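You operate a simulated robot arm through the tools that you are given. There is no shell and no other tool. Be economical: measure what you need, move in short steps, check, and stop when the job is done.

You run a simulated robot arm. Do the job below in one go: nothing can be reset, and whatever is moved stays where it is left.

TASK
Pour the blue band mould to its lower line and lay in the yellow sprig with the tongs.
Fine: pour from the blue label cup; cup and tongs go back; the other moulds stay empty.

It is judged by the outcome, as a careful person would: the job done as asked, and still so three seconds after it is handed in. It fails if anything else is knocked over, pushed out of place, dropped, spilled or broken.

THE ROBOT
A 6-joint arm with a two-finger parallel gripper, fixed in place. Base frame: the origin is at the foot of the arm, x ahead of it, y to its left, z up; the work surface is at about z = 740. Units: mm, degrees, N and s.
With the tool pointing down near the work surface it reaches from about 160 to 740 mm from the base axis. Its first joint turns from -166.0 to 166.0 degrees. Payload 3.91 kg.
The tool frame sits at the grasp point between the pads (the TCP): z along the fingers, y along the line on which they close. The tips reach 30 mm beyond it. The gripper opens to 110 mm. The fingers are 20 mm wide and 10 mm thick; the gripper's body (48 by 112 mm) begins 55 mm behind the TCP.
Orientation is told as [roll, pitch, yaw] about the base's x, y, z axes, in that order, counted from this pose: with the fingers straight down and closing along the base's y, the tool's x points along the base's -x, its y along +y and its z along -z.

THE INTERFACE
- The arm moves only by the tool send_rows. Its argument "plan" is a list of rows, each an object of numbers (a shift or turn left out is 0, a gripper value left out holds the last): "tx", "ty", "tz": the shift along the tool's x, y, z in units of 50 mm (1.0 is 50 mm); "ax", "ay", "az": the turn, a rotation vector about the tool's x, y, z in units of 6 degrees (1.0 is 6 degrees). In form: [{"tx": .., "ty": .., "tz": .., "ax": .., "ay": .., "az": ..}, ...]. A call has 1 to 10 rows; each row shifts and turns the commanded pose from where the row before left it, along the tool's axes as they then stand. "grip" is the finger opening in mm, from 0 to 110, set as the call begins (left out, the last holds). A call with a number of a shift or a turn outside -1 to 1 is refused whole. Each row takes 0.2 s and may step no farther than 50 mm and 8.6 degrees from the row before; otherwise, or with a gripper value out of range, the whole call is refused. Where a pose cannot be reached the arm comes as near as it can. A force on the tool above 70 N (or 10 N above the force at the start of the call, whichever is more), or a blocked arm, ends the call early, and 0.2 s more pass. The fingers move at their own pace (about 45 mm/s each) and stop on an object; they squeeze with about 31 N. The grip force told is the motor's: it shows also when the fingers shut on nothing. Time passes only in rows, and 0.2 s behind the last, so rows that do not move let the fingers close. The reply holds the time, the measured pose of the TCP, the force on the tool along the base axes, the opening and the grip force, in the units named above and with some noise, and new pictures: "show" is both (left out), scene, wrist or none.
- Cameras (640 x 400 px; columns grow to the right, rows downward): "scene" is fixed at [220.4, 651.1, 1365.6]; the picture's right is [-0.90, -0.44, 0.00], its down [-0.29, 0.58, -0.76] and it looks along [0.34, -0.68, -0.65] (base axes); focal length 337 px, centre (320, 200). "wrist" rides on the gripper at [71, 22, -107] in the tool frame; the picture's right is [-0.29, 0.96, 0.00], its down [-0.76, -0.23, -0.61] and it looks along [-0.58, -0.18, 0.79] (tool axes); focal length 243 px, centre (320, 200). There is no depth. A picture from a camera that has moved, and an enlarged one, comes with that camera's place and axes in the base frame and with its lens.
- move_column(by): slides the trunk up (or, below 0, down) by that many mm; the arm rides with it, the base frame stays. It gives what a move gives, with no picture.
- zoom(camera, box): a new picture of the part [left, top, right, bottom] of that camera's present view, enlarged. It takes no simulated time.
- hand_in(): hands the job in; it is judged then, once.

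Go step by step. Nothing tells you positions but the pictures and the camera data: compare them with the known pose of the tool, close in by small moves and look again before you grip or let go. The budget is 120 turns and 200 pictures, counting those below and the enlarged ones. Unless the task says otherwise, let go and move clear before handing in, and close with one line.

The tools are called after ">>>" as a command line: name --argument value ..., lists and objects as JSON in quotes. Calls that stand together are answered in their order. send_rows: Moves the arm, as the interface text tells. Its arguments: {"type":"object","properties":{"plan":{"type":"array","items":{"type":"object","properties":{"tx":{"type":"number"},"ty":{"type":"number"},"tz":{"type":"number"},"ax":{"type":"number"},"ay":{"type":"number"},"az":{"type":"number"}}}},"grip":{"type":"number"},"show":{"type":"string","enum":["both","scene","wrist","none"]}},"required":["plan"]} The other tools are called the same way: move_column (by) slides the trunk up or down; zoom (camera, box) takes an enlarged picture of a part of a camera's view; hand_in () hands the job in.

At the start:

```text
t: 0.0
eef_pos: [360.8, 112.1, 1096.6]
tcp_rot: [0.0, 0.0, -0.1]
contact_force: [-0.4, -0.1, -0.9]
opening: 109.8
grip_force: 0.1
trunk travel left (down, up): [-500.0, 90.0]
```

scene: 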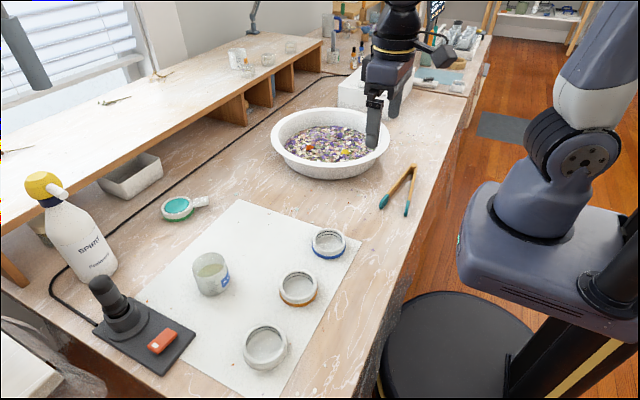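
wrist: 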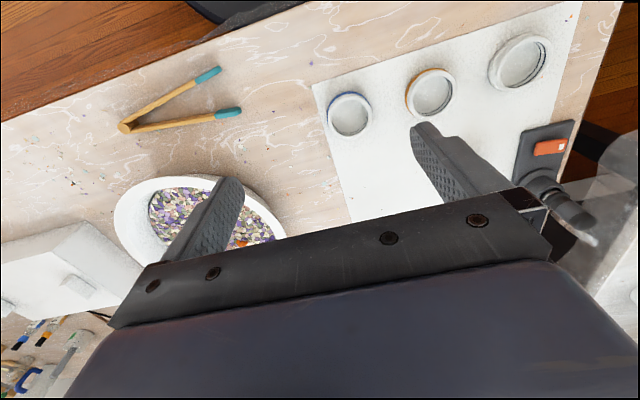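

I see a mat with three moulds (blue, orange and plain bands), a cup with a blue label, tongs, and a bowl of petals. I'll look closer at each before moving.

>>> zoom --camera "scene" --box '[170, 210, 370, 335]'

>>> zoom --camera "scene" --box '[260, 95, 430, 225]'

>>> zoom --camera "wrist" --box '[300, 10, 580, 185]'

>>> zoom --camera "scene" --box '[200, 20, 400, 145]'

```text
3.20 times, centred on (270, 272) of scene
camera zoom: at [220.4, 651.1, 1365.6], right [-0.9, -0.44, 0.0], down [-0.29, 0.58, -0.76], along [0.34, -0.68, -0.65], focal length 1079 px, centre (480, -32)
```

zoom: 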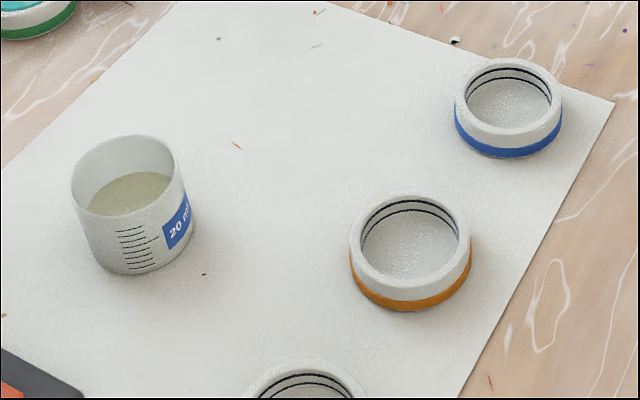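

```text
3.08 times, centred on (345, 160) of scene
camera zoom: at [220.4, 651.1, 1365.6], right [-0.9, -0.44, 0.0], down [-0.29, 0.58, -0.76], along [0.34, -0.68, -0.65], focal length 1037 px, centre (243, 323)
```

zoom: 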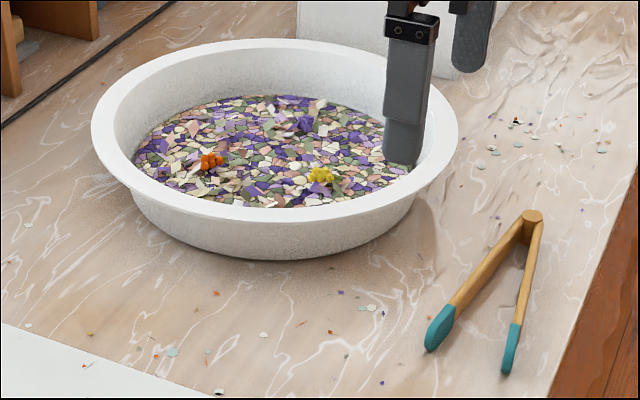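

```text
2.29 times, centred on (440, 98) of wrist
camera zoom: at [289.8, 134.3, 1204.9], right [0.29, 0.96, 0.0], down [0.76, -0.23, 0.61], along [0.58, -0.18, -0.79], focal length 555 px, centre (46, 434)
```

zoom: 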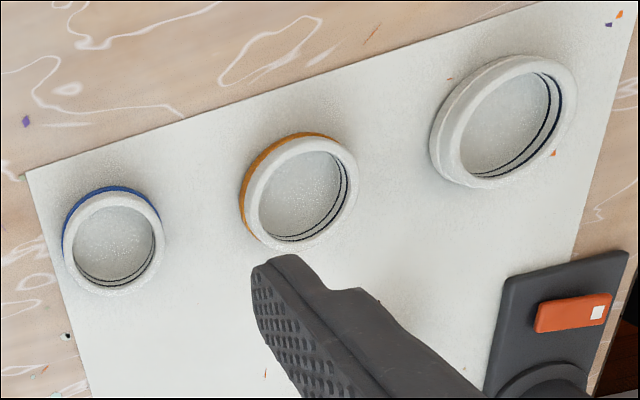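

```text
3.20 times, centred on (300, 82) of scene
camera zoom: at [220.4, 651.1, 1365.6], right [-0.9, -0.44, 0.0], down [-0.29, 0.58, -0.76], along [0.34, -0.68, -0.65], focal length 1079 px, centre (384, 576)
```

zoom: 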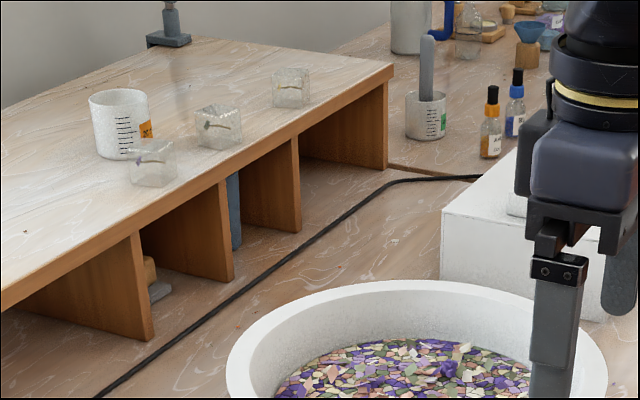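

>>> zoom --camera "scene" --box '[185, 245, 245, 305]'

>>> zoom --camera "scene" --box '[300, 220, 360, 265]'

>>> send_rows --plan '[{"tx": -1, "ty": 1}, {"tx": -1, "ty": 1}, {"tx": 0, "ty": 1}, {"tx": 0, "ty": 1, "tz": 1}, {"tz": 1}, {"tz": 1}]'

```text
6.67 times, centred on (215, 275) of scene
camera zoom: at [220.4, 651.1, 1365.6], right [-0.9, -0.44, 0.0], down [-0.29, 0.58, -0.76], along [0.34, -0.68, -0.65], focal length 2247 px, centre (1020, -300)
```

zoom: 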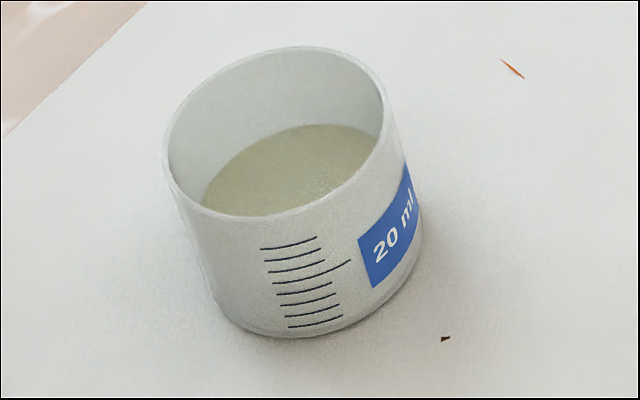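

```text
8.89 times, centred on (330, 242) of scene
camera zoom: at [220.4, 651.1, 1365.6], right [-0.9, -0.44, 0.0], down [-0.29, 0.58, -0.76], along [0.34, -0.68, -0.65], focal length 2996 px, centre (231, -178)
```

zoom: 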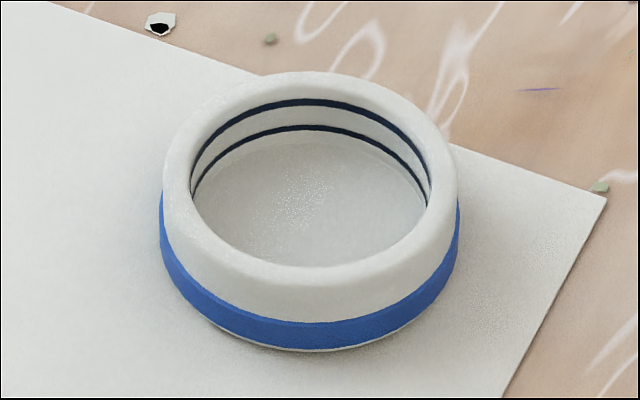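

```text
refused: row 1 steps farther than a row can; nothing moved
```

>>> send_rows --plan '[{"tx": -0.66, "ty": 0.61}, {"tx": -0.66, "ty": 0.61}, {"tx": -0.66, "ty": 0.61}, {"tx": -0.66, "ty": 0.61}, {"tx": -0.66, "ty": 0.61}, {"tx": -0.66, "ty": 0.61}, {"tx": -0.66, "ty": 0.61}, {"tx": -0.66, "ty": 0.61, "tz": 0.4}, {"tz": 1}, {"tz": 1}]'

```text
t: 2.2
eef_pos: [620.2, 353.9, 974.9]
tcp_rot: [0.1, 0.0, 0.0]
contact_force: [-0.2, 0.2, 0.1]
opening: 109.9
grip_force: 0.1
out of reach, approached as far as the arm can: row 8
trunk travel left (down, up): [-500.0, 90.0]
camera wrist: at [549.5, 375.4, 1083.1], right [0.29, 0.96, 0.0], down [0.76, -0.23, 0.61], along [0.58, -0.18, -0.79], focal length 243 px, centre (320, 200)
```

scene: 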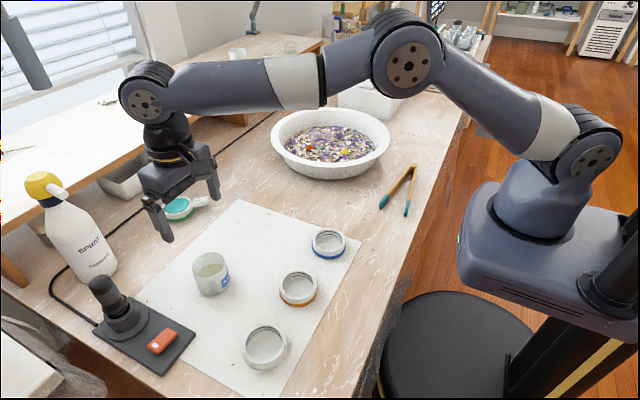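
wrist: 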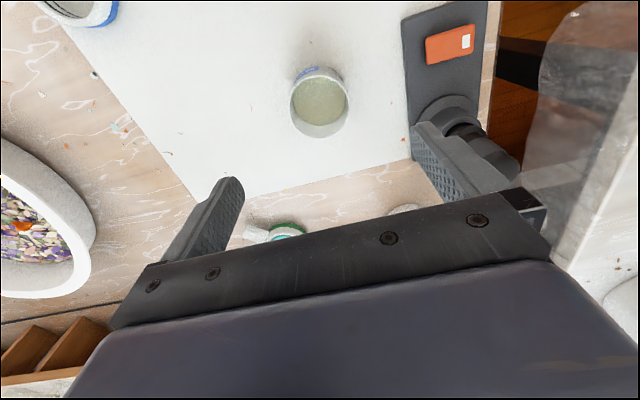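

>>> zoom --camera "wrist" --box '[270, 50, 370, 150]'

```text
4.00 times, centred on (320, 100) of wrist
camera zoom: at [549.5, 375.4, 1083.1], right [0.29, 0.96, 0.0], down [0.76, -0.23, 0.61], along [0.58, -0.18, -0.79], focal length 970 px, centre (320, 600)
```

zoom: 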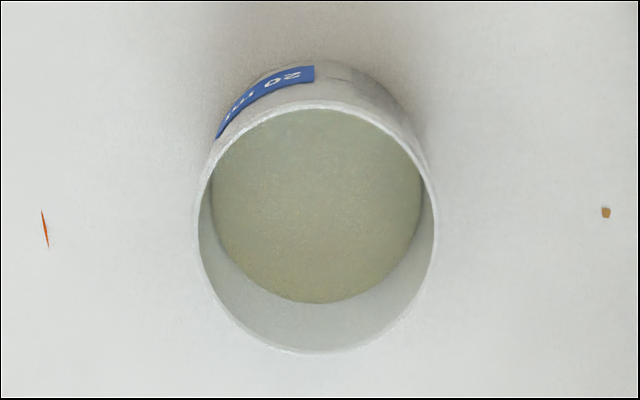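

>>> send_rows --plan '[{"tz": 0.8, "tx": -0.06, "ty": -0.1}, {"tz": 0.8, "tx": -0.06}, {"tz": 0.8}, {"tz": 0.4}]'

```text
t: 3.2
eef_pos: [628.0, 348.3, 834.9]
tcp_rot: [-0.1, 0.1, 0.1]
contact_force: [0.1, 1.4, -0.5]
opening: 110.2
grip_force: 0.2
trunk travel left (down, up): [-500.0, 90.0]
camera wrist: at [555.5, 370.3, 942.9], right [0.29, 0.96, 0.0], down [0.76, -0.23, 0.61], along [0.58, -0.18, -0.79], focal length 243 px, centre (320, 200)
```

scene: 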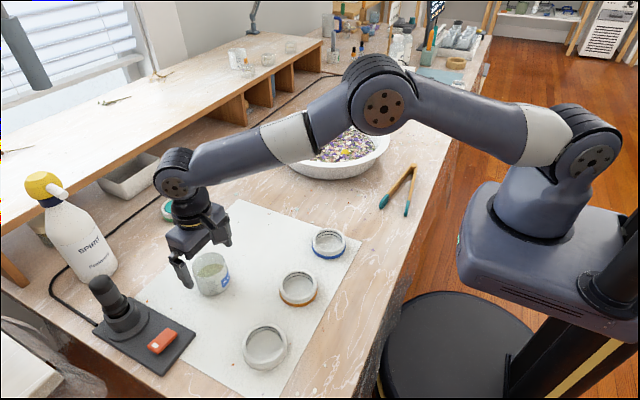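
wrist: 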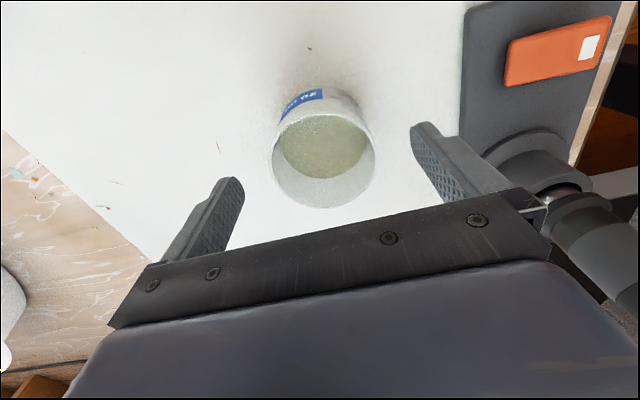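

>>> send_rows --plan '[{"tz": 0.5, "tx": -0.04, "ty": 0.03}, {"tz": 0.4}, {"tz": 0.26}, {}]'

```text
t: 4.2
eef_pos: [628.3, 350.7, 777.0]
tcp_rot: [0.0, 0.0, 0.0]
contact_force: [0.3, 0.2, -0.2]
opening: 110.0
grip_force: 0.0
trunk travel left (down, up): [-500.0, 90.0]
camera wrist: at [557.9, 372.6, 885.4], right [0.29, 0.96, 0.0], down [0.76, -0.23, 0.61], along [0.58, -0.18, -0.79], focal length 243 px, centre (320, 200)
```

scene: 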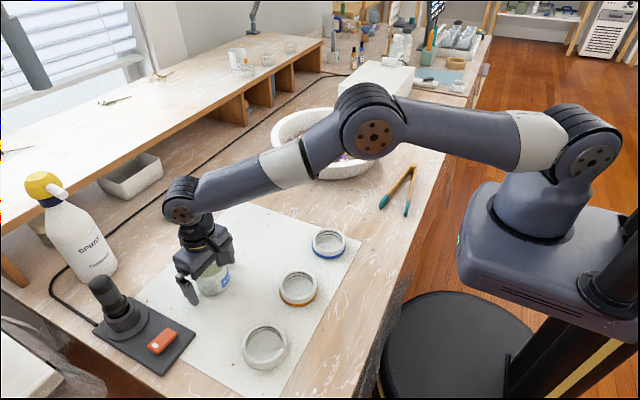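
wrist: 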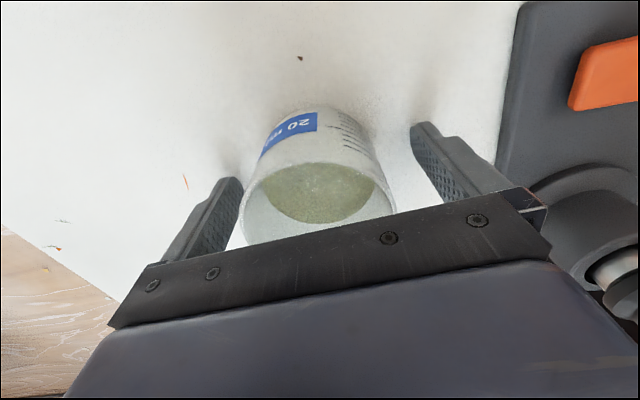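

>>> send_rows --plan '[{}, {}, {}, {}, {}]' --grip 60 --show "wrist"

```text
t: 5.4
eef_pos: [629.6, 350.5, 777.0]
tcp_rot: [0.0, 0.0, 0.0]
contact_force: [-0.3, -0.6, 0.1]
opening: 69.4
grip_force: 26.0
trunk travel left (down, up): [-500.0, 90.0]
camera wrist: at [557.8, 372.4, 885.5], right [0.29, 0.96, 0.0], down [0.76, -0.23, 0.61], along [0.58, -0.18, -0.79], focal length 243 px, centre (320, 200)
```

wrist: 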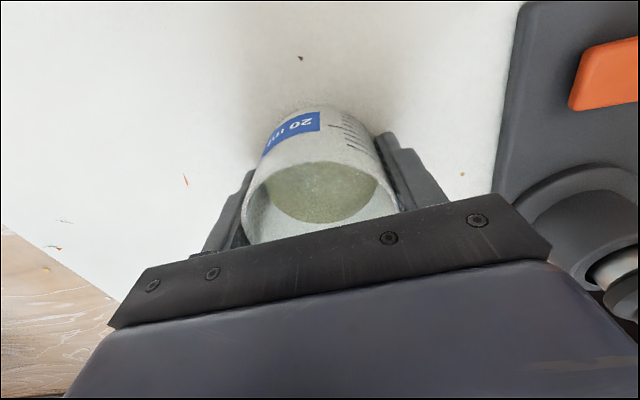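

>>> send_rows --plan '[{"tz": -0.05}, {"tz": -0.12}, {"tz": -0.2}, {"tz": -0.25}, {"tz": -0.25}, {"tz": -0.25}, {"tz": -0.2}, {"tz": -0.12}, {"tz": -0.06}, {}]'

```text
t: 7.6
eef_pos: [629.6, 350.5, 851.7]
tcp_rot: [0.0, -0.1, 0.1]
contact_force: [-0.1, -0.2, -0.5]
opening: 69.1
grip_force: 26.4
trunk travel left (down, up): [-500.0, 90.0]
camera wrist: at [558.1, 372.3, 960.3], right [0.29, 0.96, 0.0], down [0.76, -0.23, 0.61], along [0.58, -0.18, -0.79], focal length 243 px, centre (320, 200)
```

scene: 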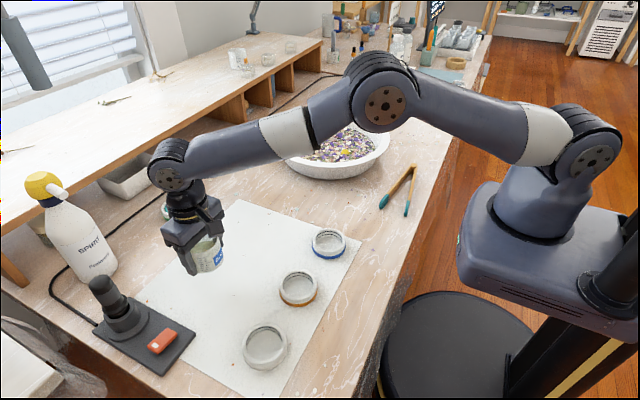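
wrist: 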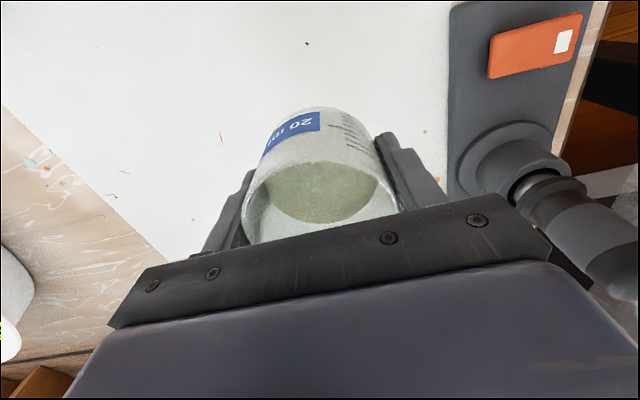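

>>> send_rows --plan '[{"tx": 0.057, "ty": -0.082}, {"tx": 0.113, "ty": -0.165}, {"tx": 0.17, "ty": -0.247}, {"tx": 0.198, "ty": -0.288}, {"tx": 0.198, "ty": -0.288}, {"tx": 0.198, "ty": -0.288}, {"tx": 0.198, "ty": -0.288}, {"tx": 0.17, "ty": -0.247}, {"tx": 0.113, "ty": -0.165}, {"tx": 0.057, "ty": -0.082}]' --show "none"

>>> send_rows --plan '[{"tx": 0.057, "ty": -0.082}, {"tx": 0.113, "ty": -0.165}, {"tx": 0.17, "ty": -0.247}, {"tx": 0.198, "ty": -0.288}, {"tx": 0.198, "ty": -0.288}, {"tx": 0.198, "ty": -0.288}, {"tx": 0.17, "ty": -0.247}, {"tx": 0.14, "ty": -0.2}, {"tx": 0.1, "ty": -0.14}, {"tx": 0.057, "ty": -0.082}]'

```text
t: 9.8
eef_pos: [554.2, 244.4, 851.7]
tcp_rot: [0.1, 0.0, 0.0]
contact_force: [0.5, 0.8, -1.3]
opening: 69.1
grip_force: 25.5
trunk travel left (down, up): [-500.0, 90.0]
```

```text
t: 12.0
eef_pos: [484.7, 142.1, 850.8]
tcp_rot: [0.0, -0.1, 0.0]
contact_force: [-0.4, -0.4, -1.1]
opening: 69.3
grip_force: 26.1
trunk travel left (down, up): [-500.0, 90.0]
camera wrist: at [413.9, 164.2, 959.9], right [0.29, 0.96, 0.0], down [0.76, -0.23, 0.61], along [0.58, -0.18, -0.79], focal length 243 px, centre (320, 200)
```

scene: 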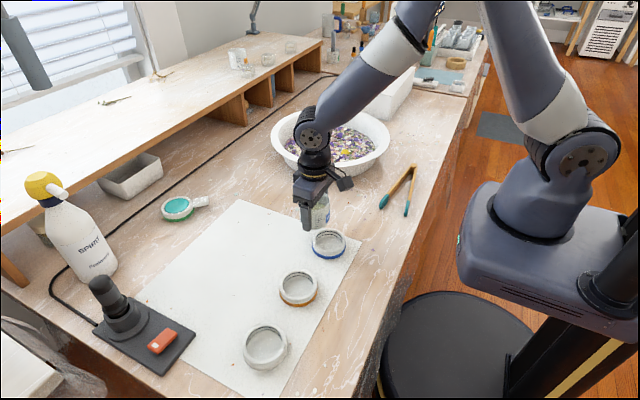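
wrist: 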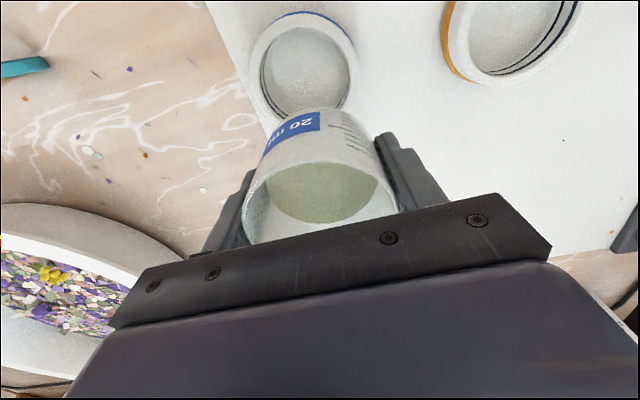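

>>> zoom --camera "wrist" --box '[230, 0, 390, 100]'

>>> zoom --camera "scene" --box '[280, 170, 370, 270]'

```text
4.00 times, centred on (310, 50) of wrist
camera zoom: at [413.9, 164.2, 959.9], right [0.29, 0.96, 0.0], down [0.76, -0.23, 0.61], along [0.58, -0.18, -0.79], focal length 970 px, centre (360, 800)
```

zoom: 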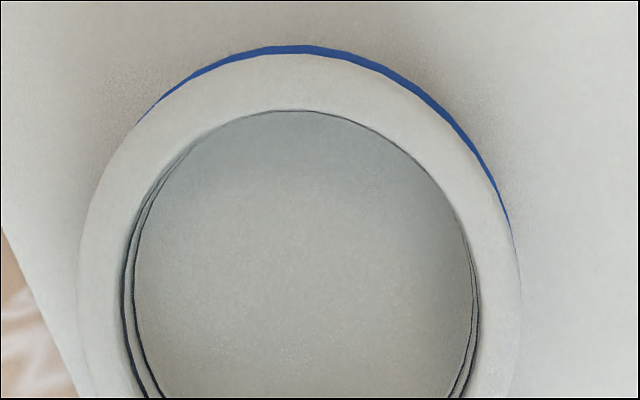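

```text
4.00 times, centred on (325, 220) of scene
camera zoom: at [220.4, 651.1, 1365.6], right [-0.9, -0.44, 0.0], down [-0.29, 0.58, -0.76], along [0.34, -0.68, -0.65], focal length 1348 px, centre (300, 120)
```

zoom: 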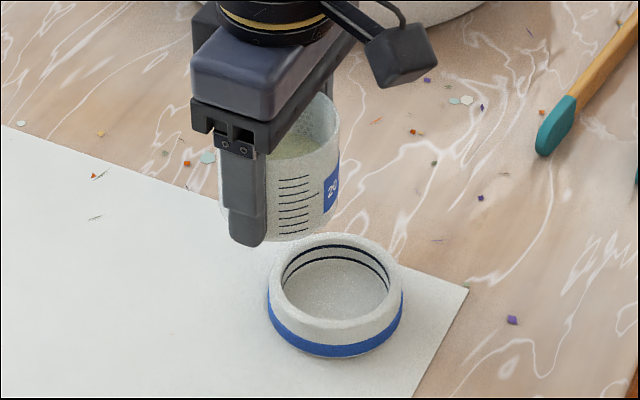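

>>> send_rows --plan '[{"tz": 0.1, "tx": -0.05, "ty": 0.04}, {"tz": 0.15, "tx": -0.05}, {"tz": 0.1}, {"tz": 0.05}, {"ay": -0.3}, {"ay": -0.5}, {"ay": -0.5}, {"ay": -0.5}, {"ay": -0.4}, {"ay": -0.2}]'

>>> zoom --camera "scene" --box '[280, 170, 370, 270]'

```text
t: 14.2
eef_pos: [489.7, 145.0, 831.4]
tcp_rot: [-0.1, -14.4, 0.1]
contact_force: [0.4, 0.2, -1.8]
opening: 69.0
grip_force: 26.0
trunk travel left (down, up): [-500.0, 90.0]
camera wrist: at [394.7, 166.4, 919.3], right [0.28, 0.96, 0.07], down [0.58, -0.23, 0.78], along [0.76, -0.18, -0.62], focal length 243 px, centre (320, 200)
```

scene: 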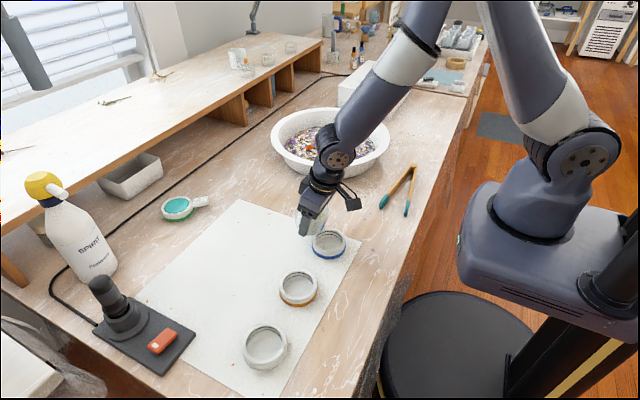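
wrist: 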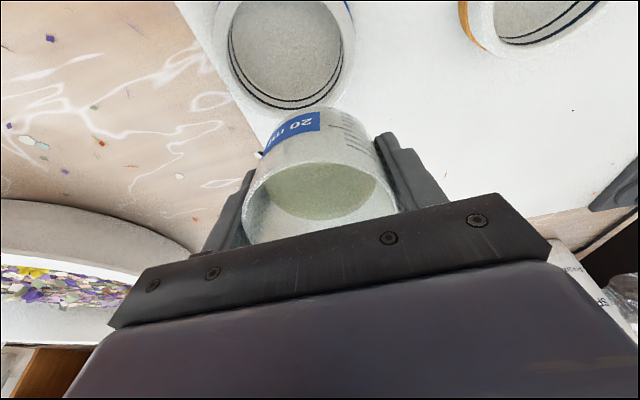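

```text
4.00 times, centred on (325, 220) of scene
camera zoom: at [220.4, 651.1, 1365.6], right [-0.9, -0.44, 0.0], down [-0.29, 0.58, -0.76], along [0.34, -0.68, -0.65], focal length 1348 px, centre (300, 120)
```

zoom: 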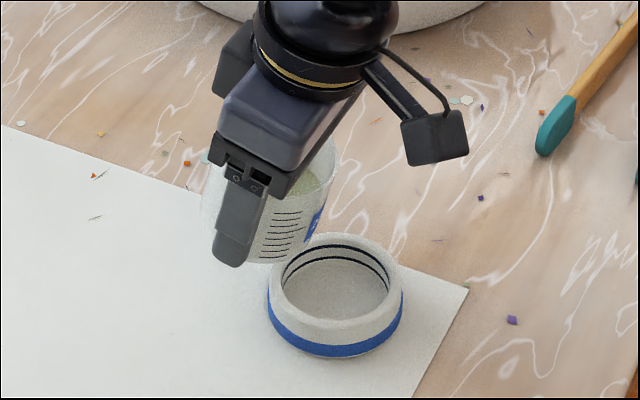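

>>> send_rows --plan '[{"ay": -0.3}, {"ay": -0.4}, {"ay": -0.3}, {}]' --show "wrist"

>>> zoom --camera "wrist" --box '[200, 0, 420, 240]'

```text
t: 15.2
eef_pos: [490.2, 145.5, 832.0]
tcp_rot: [0.1, -20.4, 0.0]
contact_force: [-0.5, 1.1, -0.7]
opening: 69.2
grip_force: 26.6
trunk travel left (down, up): [-500.0, 90.0]
camera wrist: at [385.9, 166.3, 908.9], right [0.27, 0.96, 0.1], down [0.5, -0.23, 0.83], along [0.82, -0.18, -0.54], focal length 243 px, centre (320, 200)
```

wrist: 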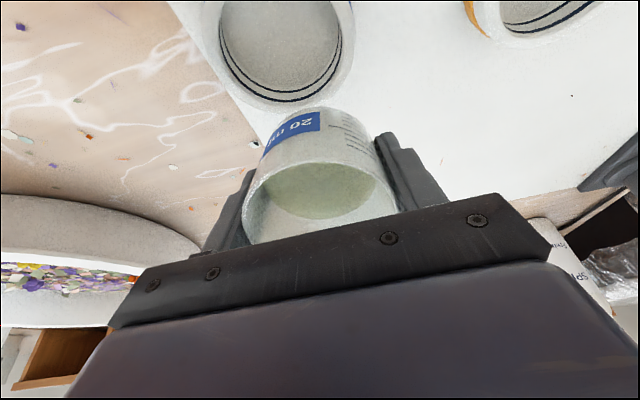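

```text
1.67 times, centred on (310, 120) of wrist
camera zoom: at [385.9, 166.3, 908.9], right [0.27, 0.96, 0.1], down [0.5, -0.23, 0.83], along [0.82, -0.18, -0.54], focal length 404 px, centre (337, 333)
```

zoom: 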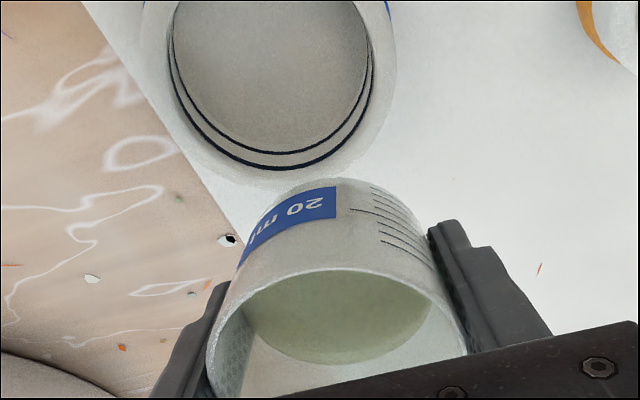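

>>> send_rows --plan '[{"ay": -0.3}, {"ay": -0.4}, {"ay": -0.3}, {}]' --show "wrist"

>>> zoom --camera "scene" --box '[280, 170, 370, 270]'

```text
t: 16.2
eef_pos: [488.6, 145.4, 833.1]
tcp_rot: [0.0, -26.5, 0.0]
contact_force: [0.5, 0.2, -1.1]
opening: 69.0
grip_force: 25.8
trunk travel left (down, up): [-500.0, 90.0]
camera wrist: at [378.8, 166.4, 897.7], right [0.26, 0.96, 0.13], down [0.41, -0.23, 0.88], along [0.87, -0.18, -0.45], focal length 243 px, centre (320, 200)
```

wrist: 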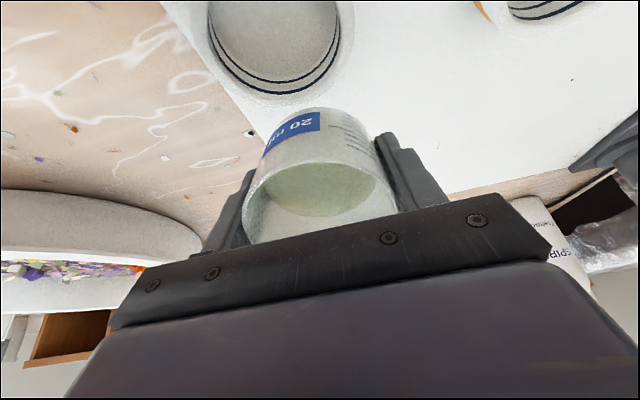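

```text
4.00 times, centred on (325, 220) of scene
camera zoom: at [220.4, 651.1, 1365.6], right [-0.9, -0.44, 0.0], down [-0.29, 0.58, -0.76], along [0.34, -0.68, -0.65], focal length 1348 px, centre (300, 120)
```

zoom: 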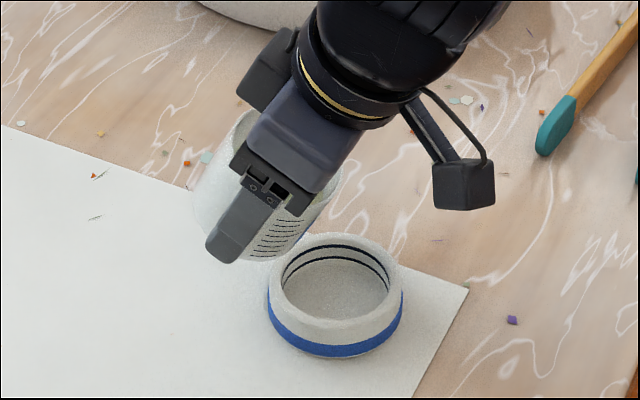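

>>> send_rows --plan '[{"ay": -0.3}, {"ay": -0.3}, {}, {}]' --show "wrist"

>>> zoom --camera "scene" --box '[290, 190, 360, 265]'

```text
t: 17.2
eef_pos: [490.3, 145.6, 832.1]
tcp_rot: [0.1, -29.9, 0.0]
contact_force: [-0.4, 0.7, -1.3]
opening: 69.2
grip_force: 26.7
trunk travel left (down, up): [-500.0, 90.0]
camera wrist: at [374.8, 166.2, 890.3], right [0.25, 0.96, 0.14], down [0.35, -0.23, 0.91], along [0.9, -0.18, -0.4], focal length 243 px, centre (320, 200)
```

wrist: 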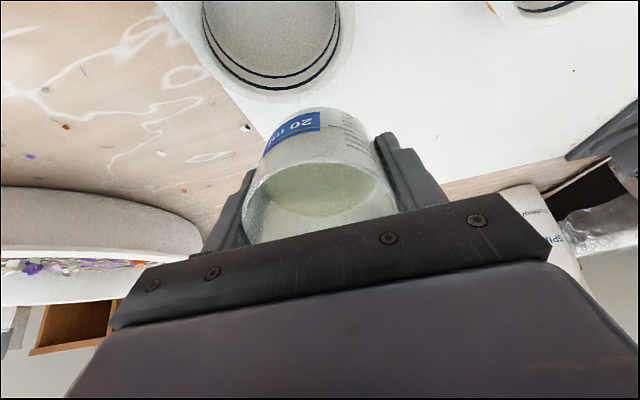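

```text
5.33 times, centred on (325, 228) of scene
camera zoom: at [220.4, 651.1, 1365.6], right [-0.9, -0.44, 0.0], down [-0.29, 0.58, -0.76], along [0.34, -0.68, -0.65], focal length 1798 px, centre (293, 53)
```

zoom: 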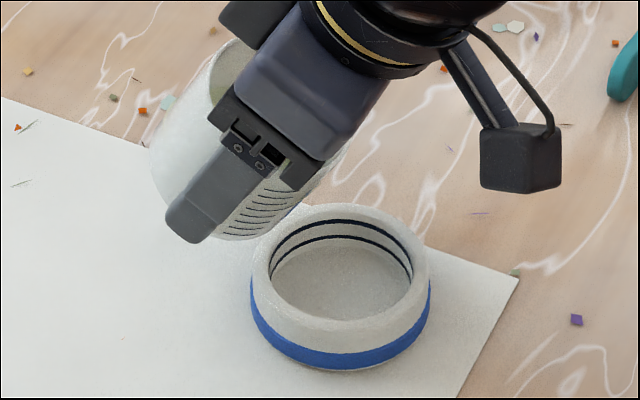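

>>> send_rows --plan '[{"ay": -0.3}, {"ay": -0.3}, {}, {}]' --show "none"

>>> zoom --camera "wrist" --box '[190, 0, 430, 230]'

>>> zoom --camera "scene" --box '[290, 190, 360, 265]'

```text
t: 18.2
eef_pos: [490.4, 143.7, 831.1]
tcp_rot: [-0.1, -33.6, 0.0]
contact_force: [0.7, -0.7, -1.6]
opening: 69.2
grip_force: 26.1
trunk travel left (down, up): [-500.0, 90.0]
```

```text
1.74 times, centred on (310, 115) of wrist
camera zoom: at [371.4, 166.3, 883.0], right [0.24, 0.96, 0.16], down [0.3, -0.23, 0.93], along [0.92, -0.18, -0.34], focal length 422 px, centre (337, 348)
```

zoom: 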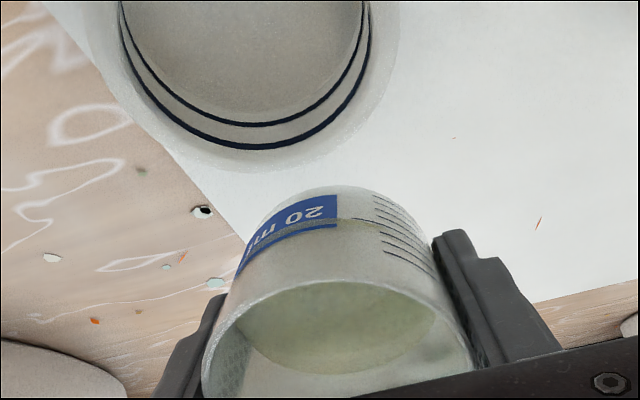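

```text
5.33 times, centred on (325, 228) of scene
camera zoom: at [220.4, 651.1, 1365.6], right [-0.9, -0.44, 0.0], down [-0.29, 0.58, -0.76], along [0.34, -0.68, -0.65], focal length 1798 px, centre (293, 53)
```

zoom: 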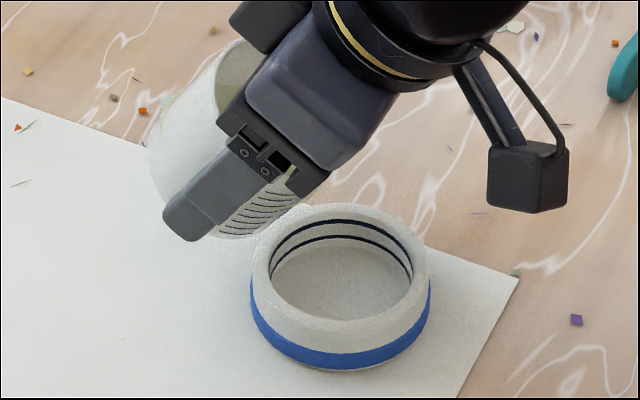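

>>> zoom --camera "wrist" --box '[240, 90, 400, 220]'

>>> zoom --camera "scene" --box '[305, 190, 345, 240]'

```text
3.08 times, centred on (320, 155) of wrist
camera zoom: at [371.4, 166.3, 883.0], right [0.24, 0.96, 0.16], down [0.3, -0.23, 0.93], along [0.92, -0.18, -0.34], focal length 746 px, centre (320, 338)
```

zoom: 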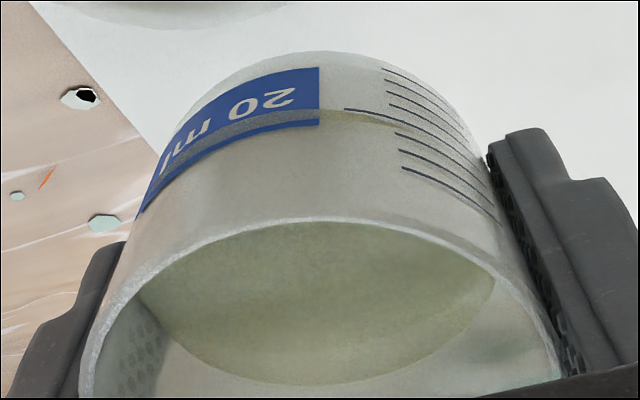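

```text
8.00 times, centred on (325, 215) of scene
camera zoom: at [220.4, 651.1, 1365.6], right [-0.9, -0.44, 0.0], down [-0.29, 0.58, -0.76], along [0.34, -0.68, -0.65], focal length 2696 px, centre (280, 80)
```

zoom: 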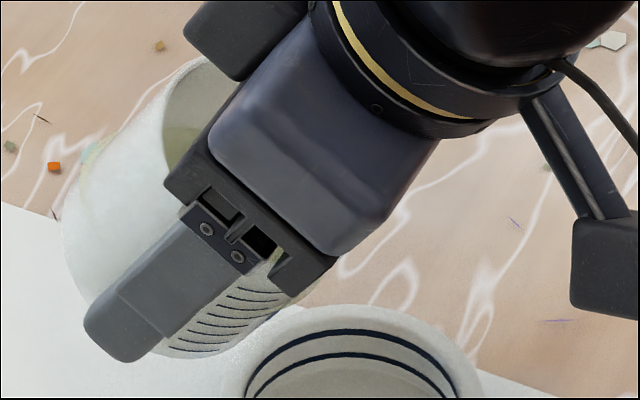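

>>> send_rows --plan '[{"ay": -0.25}, {"ay": -0.25}, {}, {}]' --show "none"

>>> zoom --camera "wrist" --box '[190, 0, 430, 230]'

>>> zoom --camera "scene" --box '[290, 190, 360, 265]'

```text
t: 19.2
eef_pos: [488.5, 144.3, 831.7]
tcp_rot: [0.0, -36.6, 0.0]
contact_force: [0.0, 0.3, -1.3]
opening: 69.1
grip_force: 26.2
trunk travel left (down, up): [-500.0, 90.0]
```

```text
1.74 times, centred on (310, 115) of wrist
camera zoom: at [369.1, 166.3, 876.7], right [0.23, 0.96, 0.17], down [0.25, -0.23, 0.94], along [0.94, -0.18, -0.29], focal length 422 px, centre (337, 348)
```

zoom: 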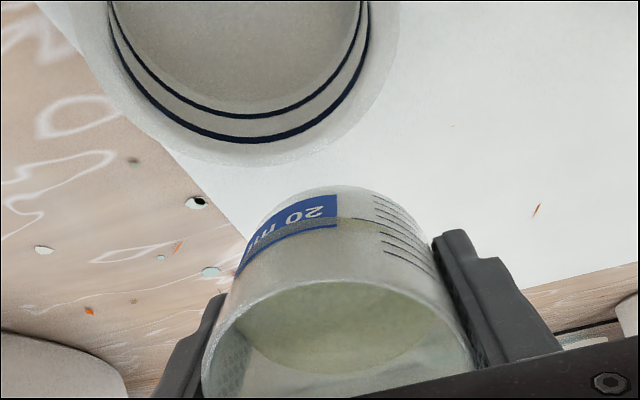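

```text
5.33 times, centred on (325, 228) of scene
camera zoom: at [220.4, 651.1, 1365.6], right [-0.9, -0.44, 0.0], down [-0.29, 0.58, -0.76], along [0.34, -0.68, -0.65], focal length 1798 px, centre (293, 53)
```

zoom: 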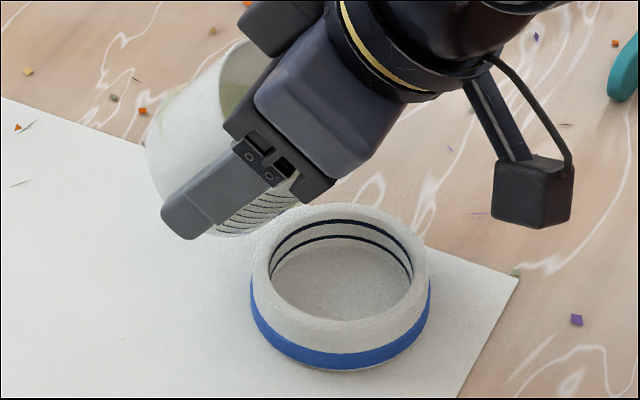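

>>> send_rows --plan '[{"ay": -0.2}, {"ay": -0.2}, {}, {}]' --show "none"

>>> zoom --camera "wrist" --box '[190, 0, 430, 230]'

>>> zoom --camera "scene" --box '[290, 190, 360, 265]'

```text
t: 20.2
eef_pos: [489.0, 144.9, 831.7]
tcp_rot: [-0.1, -39.1, 0.0]
contact_force: [-0.8, 0.9, -2.2]
opening: 69.0
grip_force: 25.7
trunk travel left (down, up): [-500.0, 90.0]
```

```text
1.74 times, centred on (310, 115) of wrist
camera zoom: at [367.2, 166.3, 871.5], right [0.23, 0.96, 0.18], down [0.21, -0.23, 0.95], along [0.95, -0.18, -0.25], focal length 422 px, centre (337, 348)
```

zoom: 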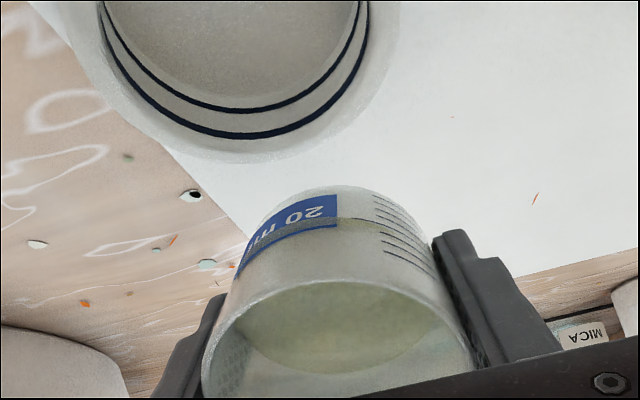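

```text
5.33 times, centred on (325, 228) of scene
camera zoom: at [220.4, 651.1, 1365.6], right [-0.9, -0.44, 0.0], down [-0.29, 0.58, -0.76], along [0.34, -0.68, -0.65], focal length 1798 px, centre (293, 53)
```

zoom: 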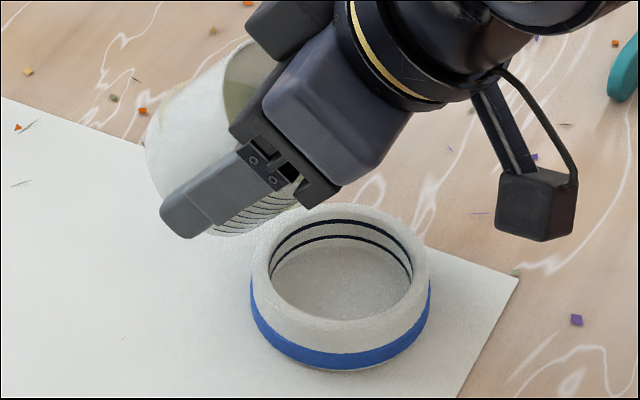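

>>> zoom --camera "scene" --box '[300, 190, 335, 225]'

>>> zoom --camera "wrist" --box '[240, 95, 400, 220]'

```text
11.43 times, centred on (318, 208) of scene
camera zoom: at [220.4, 651.1, 1365.6], right [-0.9, -0.44, 0.0], down [-0.29, 0.58, -0.76], along [0.34, -0.68, -0.65], focal length 3852 px, centre (349, 114)
```

zoom: 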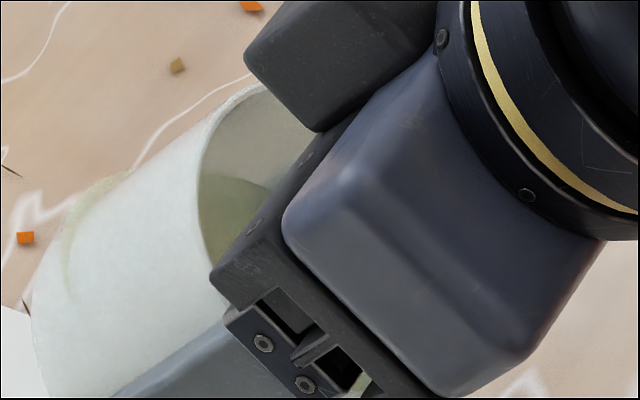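

```text
3.20 times, centred on (320, 158) of wrist
camera zoom: at [367.2, 166.3, 871.5], right [0.23, 0.96, 0.18], down [0.21, -0.23, 0.95], along [0.95, -0.18, -0.25], focal length 776 px, centre (320, 336)
```

zoom: 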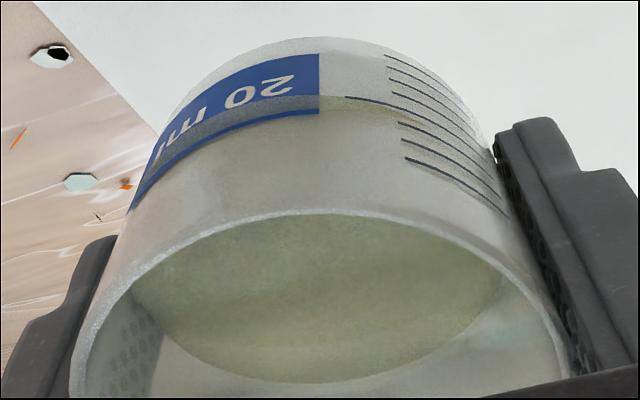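

>>> send_rows --plan '[{"ay": -0.25}, {"ay": -0.25}, {}, {}]' --show "none"

>>> zoom --camera "wrist" --box '[190, 0, 430, 230]'

>>> zoom --camera "scene" --box '[290, 190, 360, 265]'

```text
t: 21.2
eef_pos: [489.7, 144.1, 832.4]
tcp_rot: [0.0, -42.1, 0.0]
contact_force: [-0.2, 0.9, -1.6]
opening: 69.0
grip_force: 25.7
trunk travel left (down, up): [-500.0, 90.0]
```

```text
1.74 times, centred on (310, 115) of wrist
camera zoom: at [365.5, 166.2, 864.9], right [0.22, 0.96, 0.19], down [0.16, -0.23, 0.96], along [0.96, -0.18, -0.2], focal length 422 px, centre (337, 348)
```

zoom: 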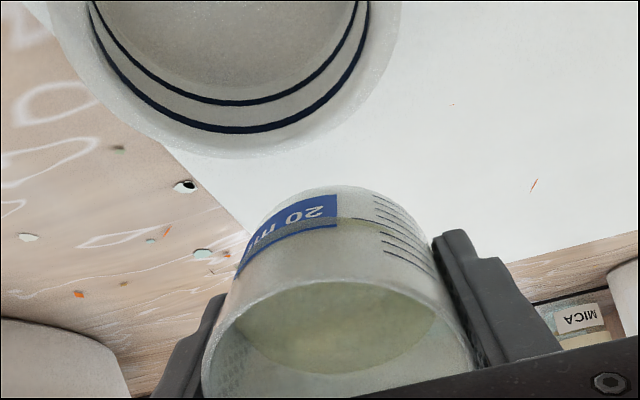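

```text
5.33 times, centred on (325, 228) of scene
camera zoom: at [220.4, 651.1, 1365.6], right [-0.9, -0.44, 0.0], down [-0.29, 0.58, -0.76], along [0.34, -0.68, -0.65], focal length 1798 px, centre (293, 53)
```

zoom: 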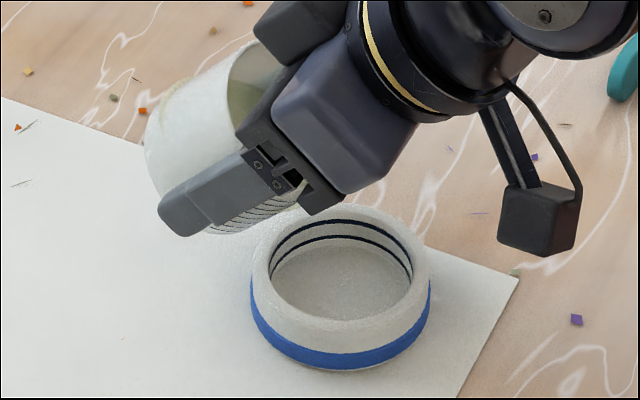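

>>> send_rows --plan '[{"ay": -0.25}, {"ay": -0.25}, {}, {}]' --show "none"

>>> zoom --camera "scene" --box '[290, 190, 360, 265]'

```text
t: 22.2
eef_pos: [489.4, 144.8, 831.5]
tcp_rot: [0.0, -45.1, 0.0]
contact_force: [-0.3, -0.4, -0.8]
opening: 68.9
grip_force: 26.1
trunk travel left (down, up): [-500.0, 90.0]
```

```text
5.33 times, centred on (325, 228) of scene
camera zoom: at [220.4, 651.1, 1365.6], right [-0.9, -0.44, 0.0], down [-0.29, 0.58, -0.76], along [0.34, -0.68, -0.65], focal length 1798 px, centre (293, 53)
```

zoom: 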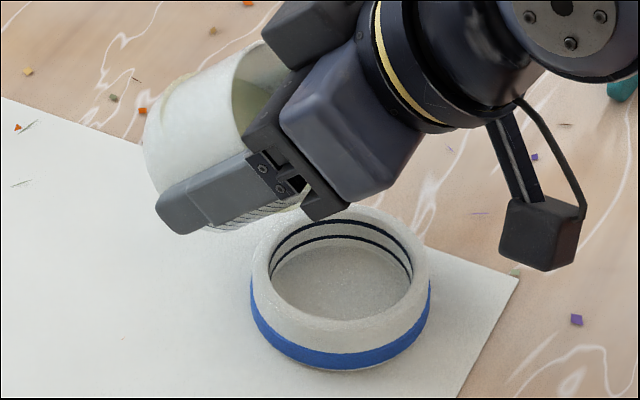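

>>> send_rows --plan '[{"ay": -0.2}, {"ay": -0.2}, {}, {}]' --show "none"

>>> zoom --camera "wrist" --box '[190, 0, 430, 230]'

>>> zoom --camera "scene" --box '[290, 190, 360, 265]'

```text
t: 23.2
eef_pos: [488.9, 143.5, 832.4]
tcp_rot: [0.0, -47.4, 0.1]
contact_force: [0.5, 0.1, -1.0]
opening: 69.2
grip_force: 26.0
trunk travel left (down, up): [-500.0, 90.0]
```

```text
1.74 times, centred on (310, 115) of wrist
camera zoom: at [363.1, 166.4, 853.2], right [0.2, 0.96, 0.21], down [0.07, -0.23, 0.97], along [0.98, -0.18, -0.11], focal length 422 px, centre (337, 348)
```

zoom: 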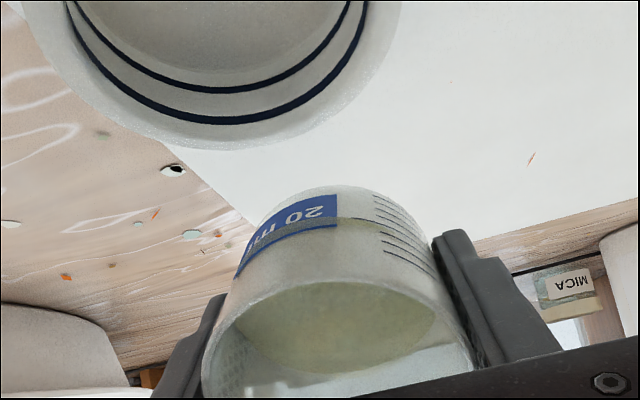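

```text
5.33 times, centred on (325, 228) of scene
camera zoom: at [220.4, 651.1, 1365.6], right [-0.9, -0.44, 0.0], down [-0.29, 0.58, -0.76], along [0.34, -0.68, -0.65], focal length 1798 px, centre (293, 53)
```

zoom: 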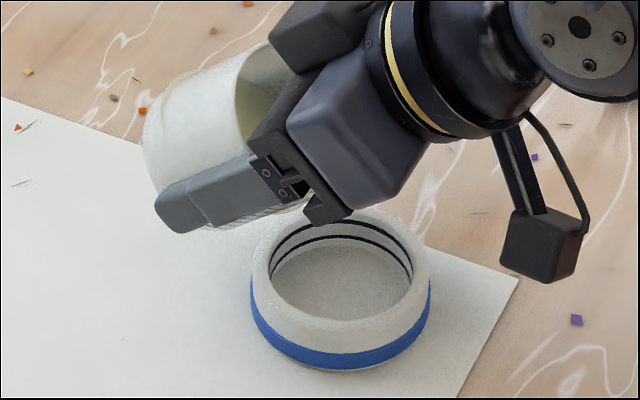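

>>> send_rows --plan '[{"ay": -0.2}, {"ay": -0.2}, {}, {}]' --show "none"

>>> zoom --camera "wrist" --box '[190, 0, 430, 230]'

>>> zoom --camera "scene" --box '[290, 190, 360, 265]'

```text
t: 24.2
eef_pos: [491.3, 145.3, 831.9]
tcp_rot: [0.0, -49.8, -0.1]
contact_force: [0.6, 0.3, -1.0]
opening: 69.3
grip_force: 26.1
trunk travel left (down, up): [-500.0, 90.0]
```

```text
1.74 times, centred on (310, 115) of wrist
camera zoom: at [362.6, 166.4, 847.7], right [0.19, 0.96, 0.22], down [0.03, -0.23, 0.97], along [0.98, -0.18, -0.07], focal length 422 px, centre (337, 348)
```

zoom: 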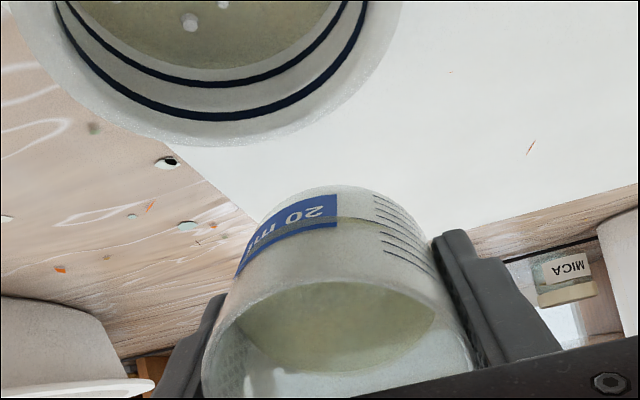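

```text
5.33 times, centred on (325, 228) of scene
camera zoom: at [220.4, 651.1, 1365.6], right [-0.9, -0.44, 0.0], down [-0.29, 0.58, -0.76], along [0.34, -0.68, -0.65], focal length 1798 px, centre (293, 53)
```

zoom: 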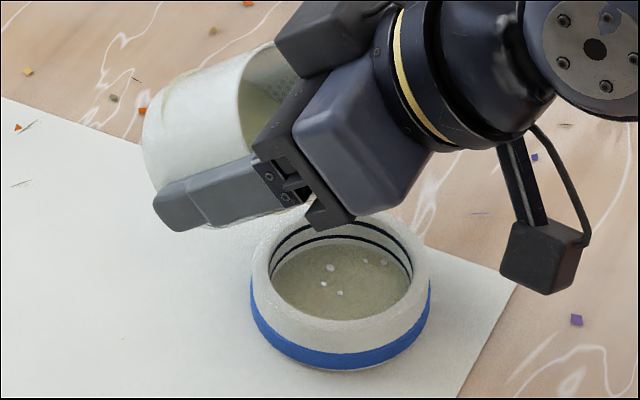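

>>> zoom --camera "scene" --box '[310, 222, 350, 252]'

>>> zoom --camera "wrist" --box '[200, 0, 350, 60]'

```text
13.33 times, centred on (330, 237) of scene
camera zoom: at [220.4, 651.1, 1365.6], right [-0.9, -0.44, 0.0], down [-0.29, 0.58, -0.76], along [0.34, -0.68, -0.65], focal length 4494 px, centre (187, -293)
```

zoom: 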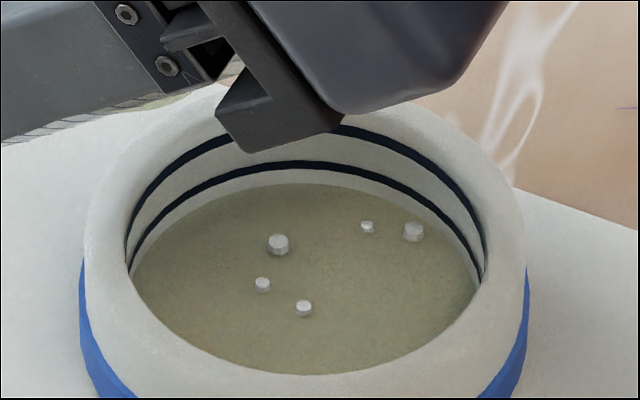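

```text
4.27 times, centred on (275, 30) of wrist
camera zoom: at [362.6, 166.4, 847.7], right [0.19, 0.96, 0.22], down [0.03, -0.23, 0.97], along [0.98, -0.18, -0.07], focal length 1035 px, centre (512, 925)
```

zoom: 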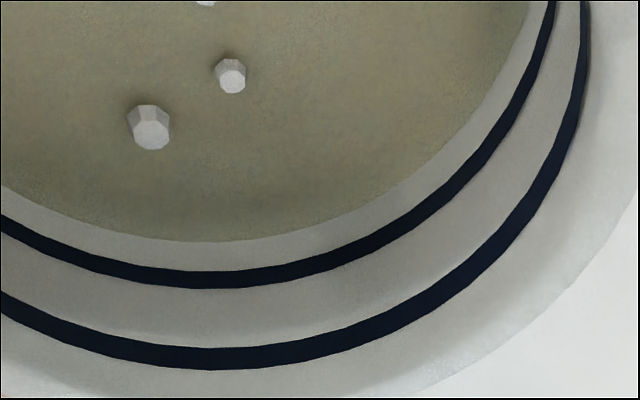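

>>> send_rows --plan '[{}]' --show "none"

>>> zoom --camera "wrist" --box '[200, 0, 350, 60]'

```text
t: 24.6
eef_pos: [490.4, 145.0, 831.1]
tcp_rot: [0.0, -49.8, -0.1]
contact_force: [-1.3, 0.1, -1.5]
opening: 69.1
grip_force: 26.1
trunk travel left (down, up): [-500.0, 90.0]
```

```text
4.27 times, centred on (275, 30) of wrist
camera zoom: at [362.6, 166.4, 847.7], right [0.19, 0.96, 0.22], down [0.03, -0.23, 0.97], along [0.98, -0.18, -0.07], focal length 1035 px, centre (512, 925)
```

zoom: 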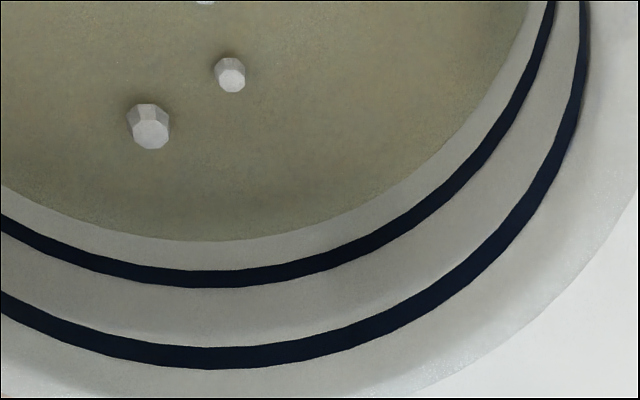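

>>> send_rows --plan '[{"ay": -0.12}, {}, {}]' --show "none"

>>> zoom --camera "wrist" --box '[200, 0, 350, 60]'

```text
t: 25.4
eef_pos: [490.0, 146.1, 831.4]
tcp_rot: [-0.1, -50.5, 0.1]
contact_force: [-0.1, 0.1, -1.1]
opening: 68.9
grip_force: 25.8
trunk travel left (down, up): [-500.0, 90.0]
```

```text
4.27 times, centred on (275, 30) of wrist
camera zoom: at [362.6, 166.6, 846.1], right [0.18, 0.96, 0.22], down [0.01, -0.23, 0.97], along [0.98, -0.18, -0.06], focal length 1035 px, centre (512, 925)
```

zoom: 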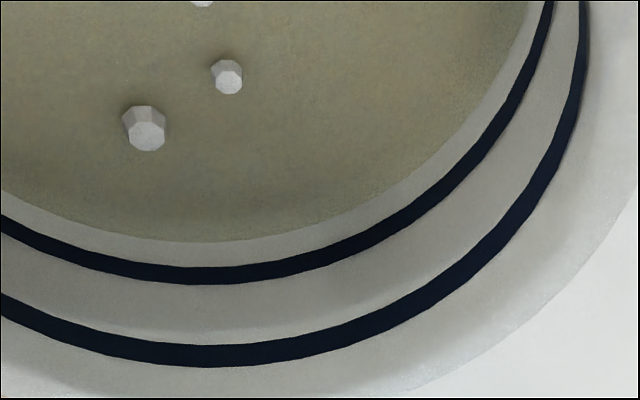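

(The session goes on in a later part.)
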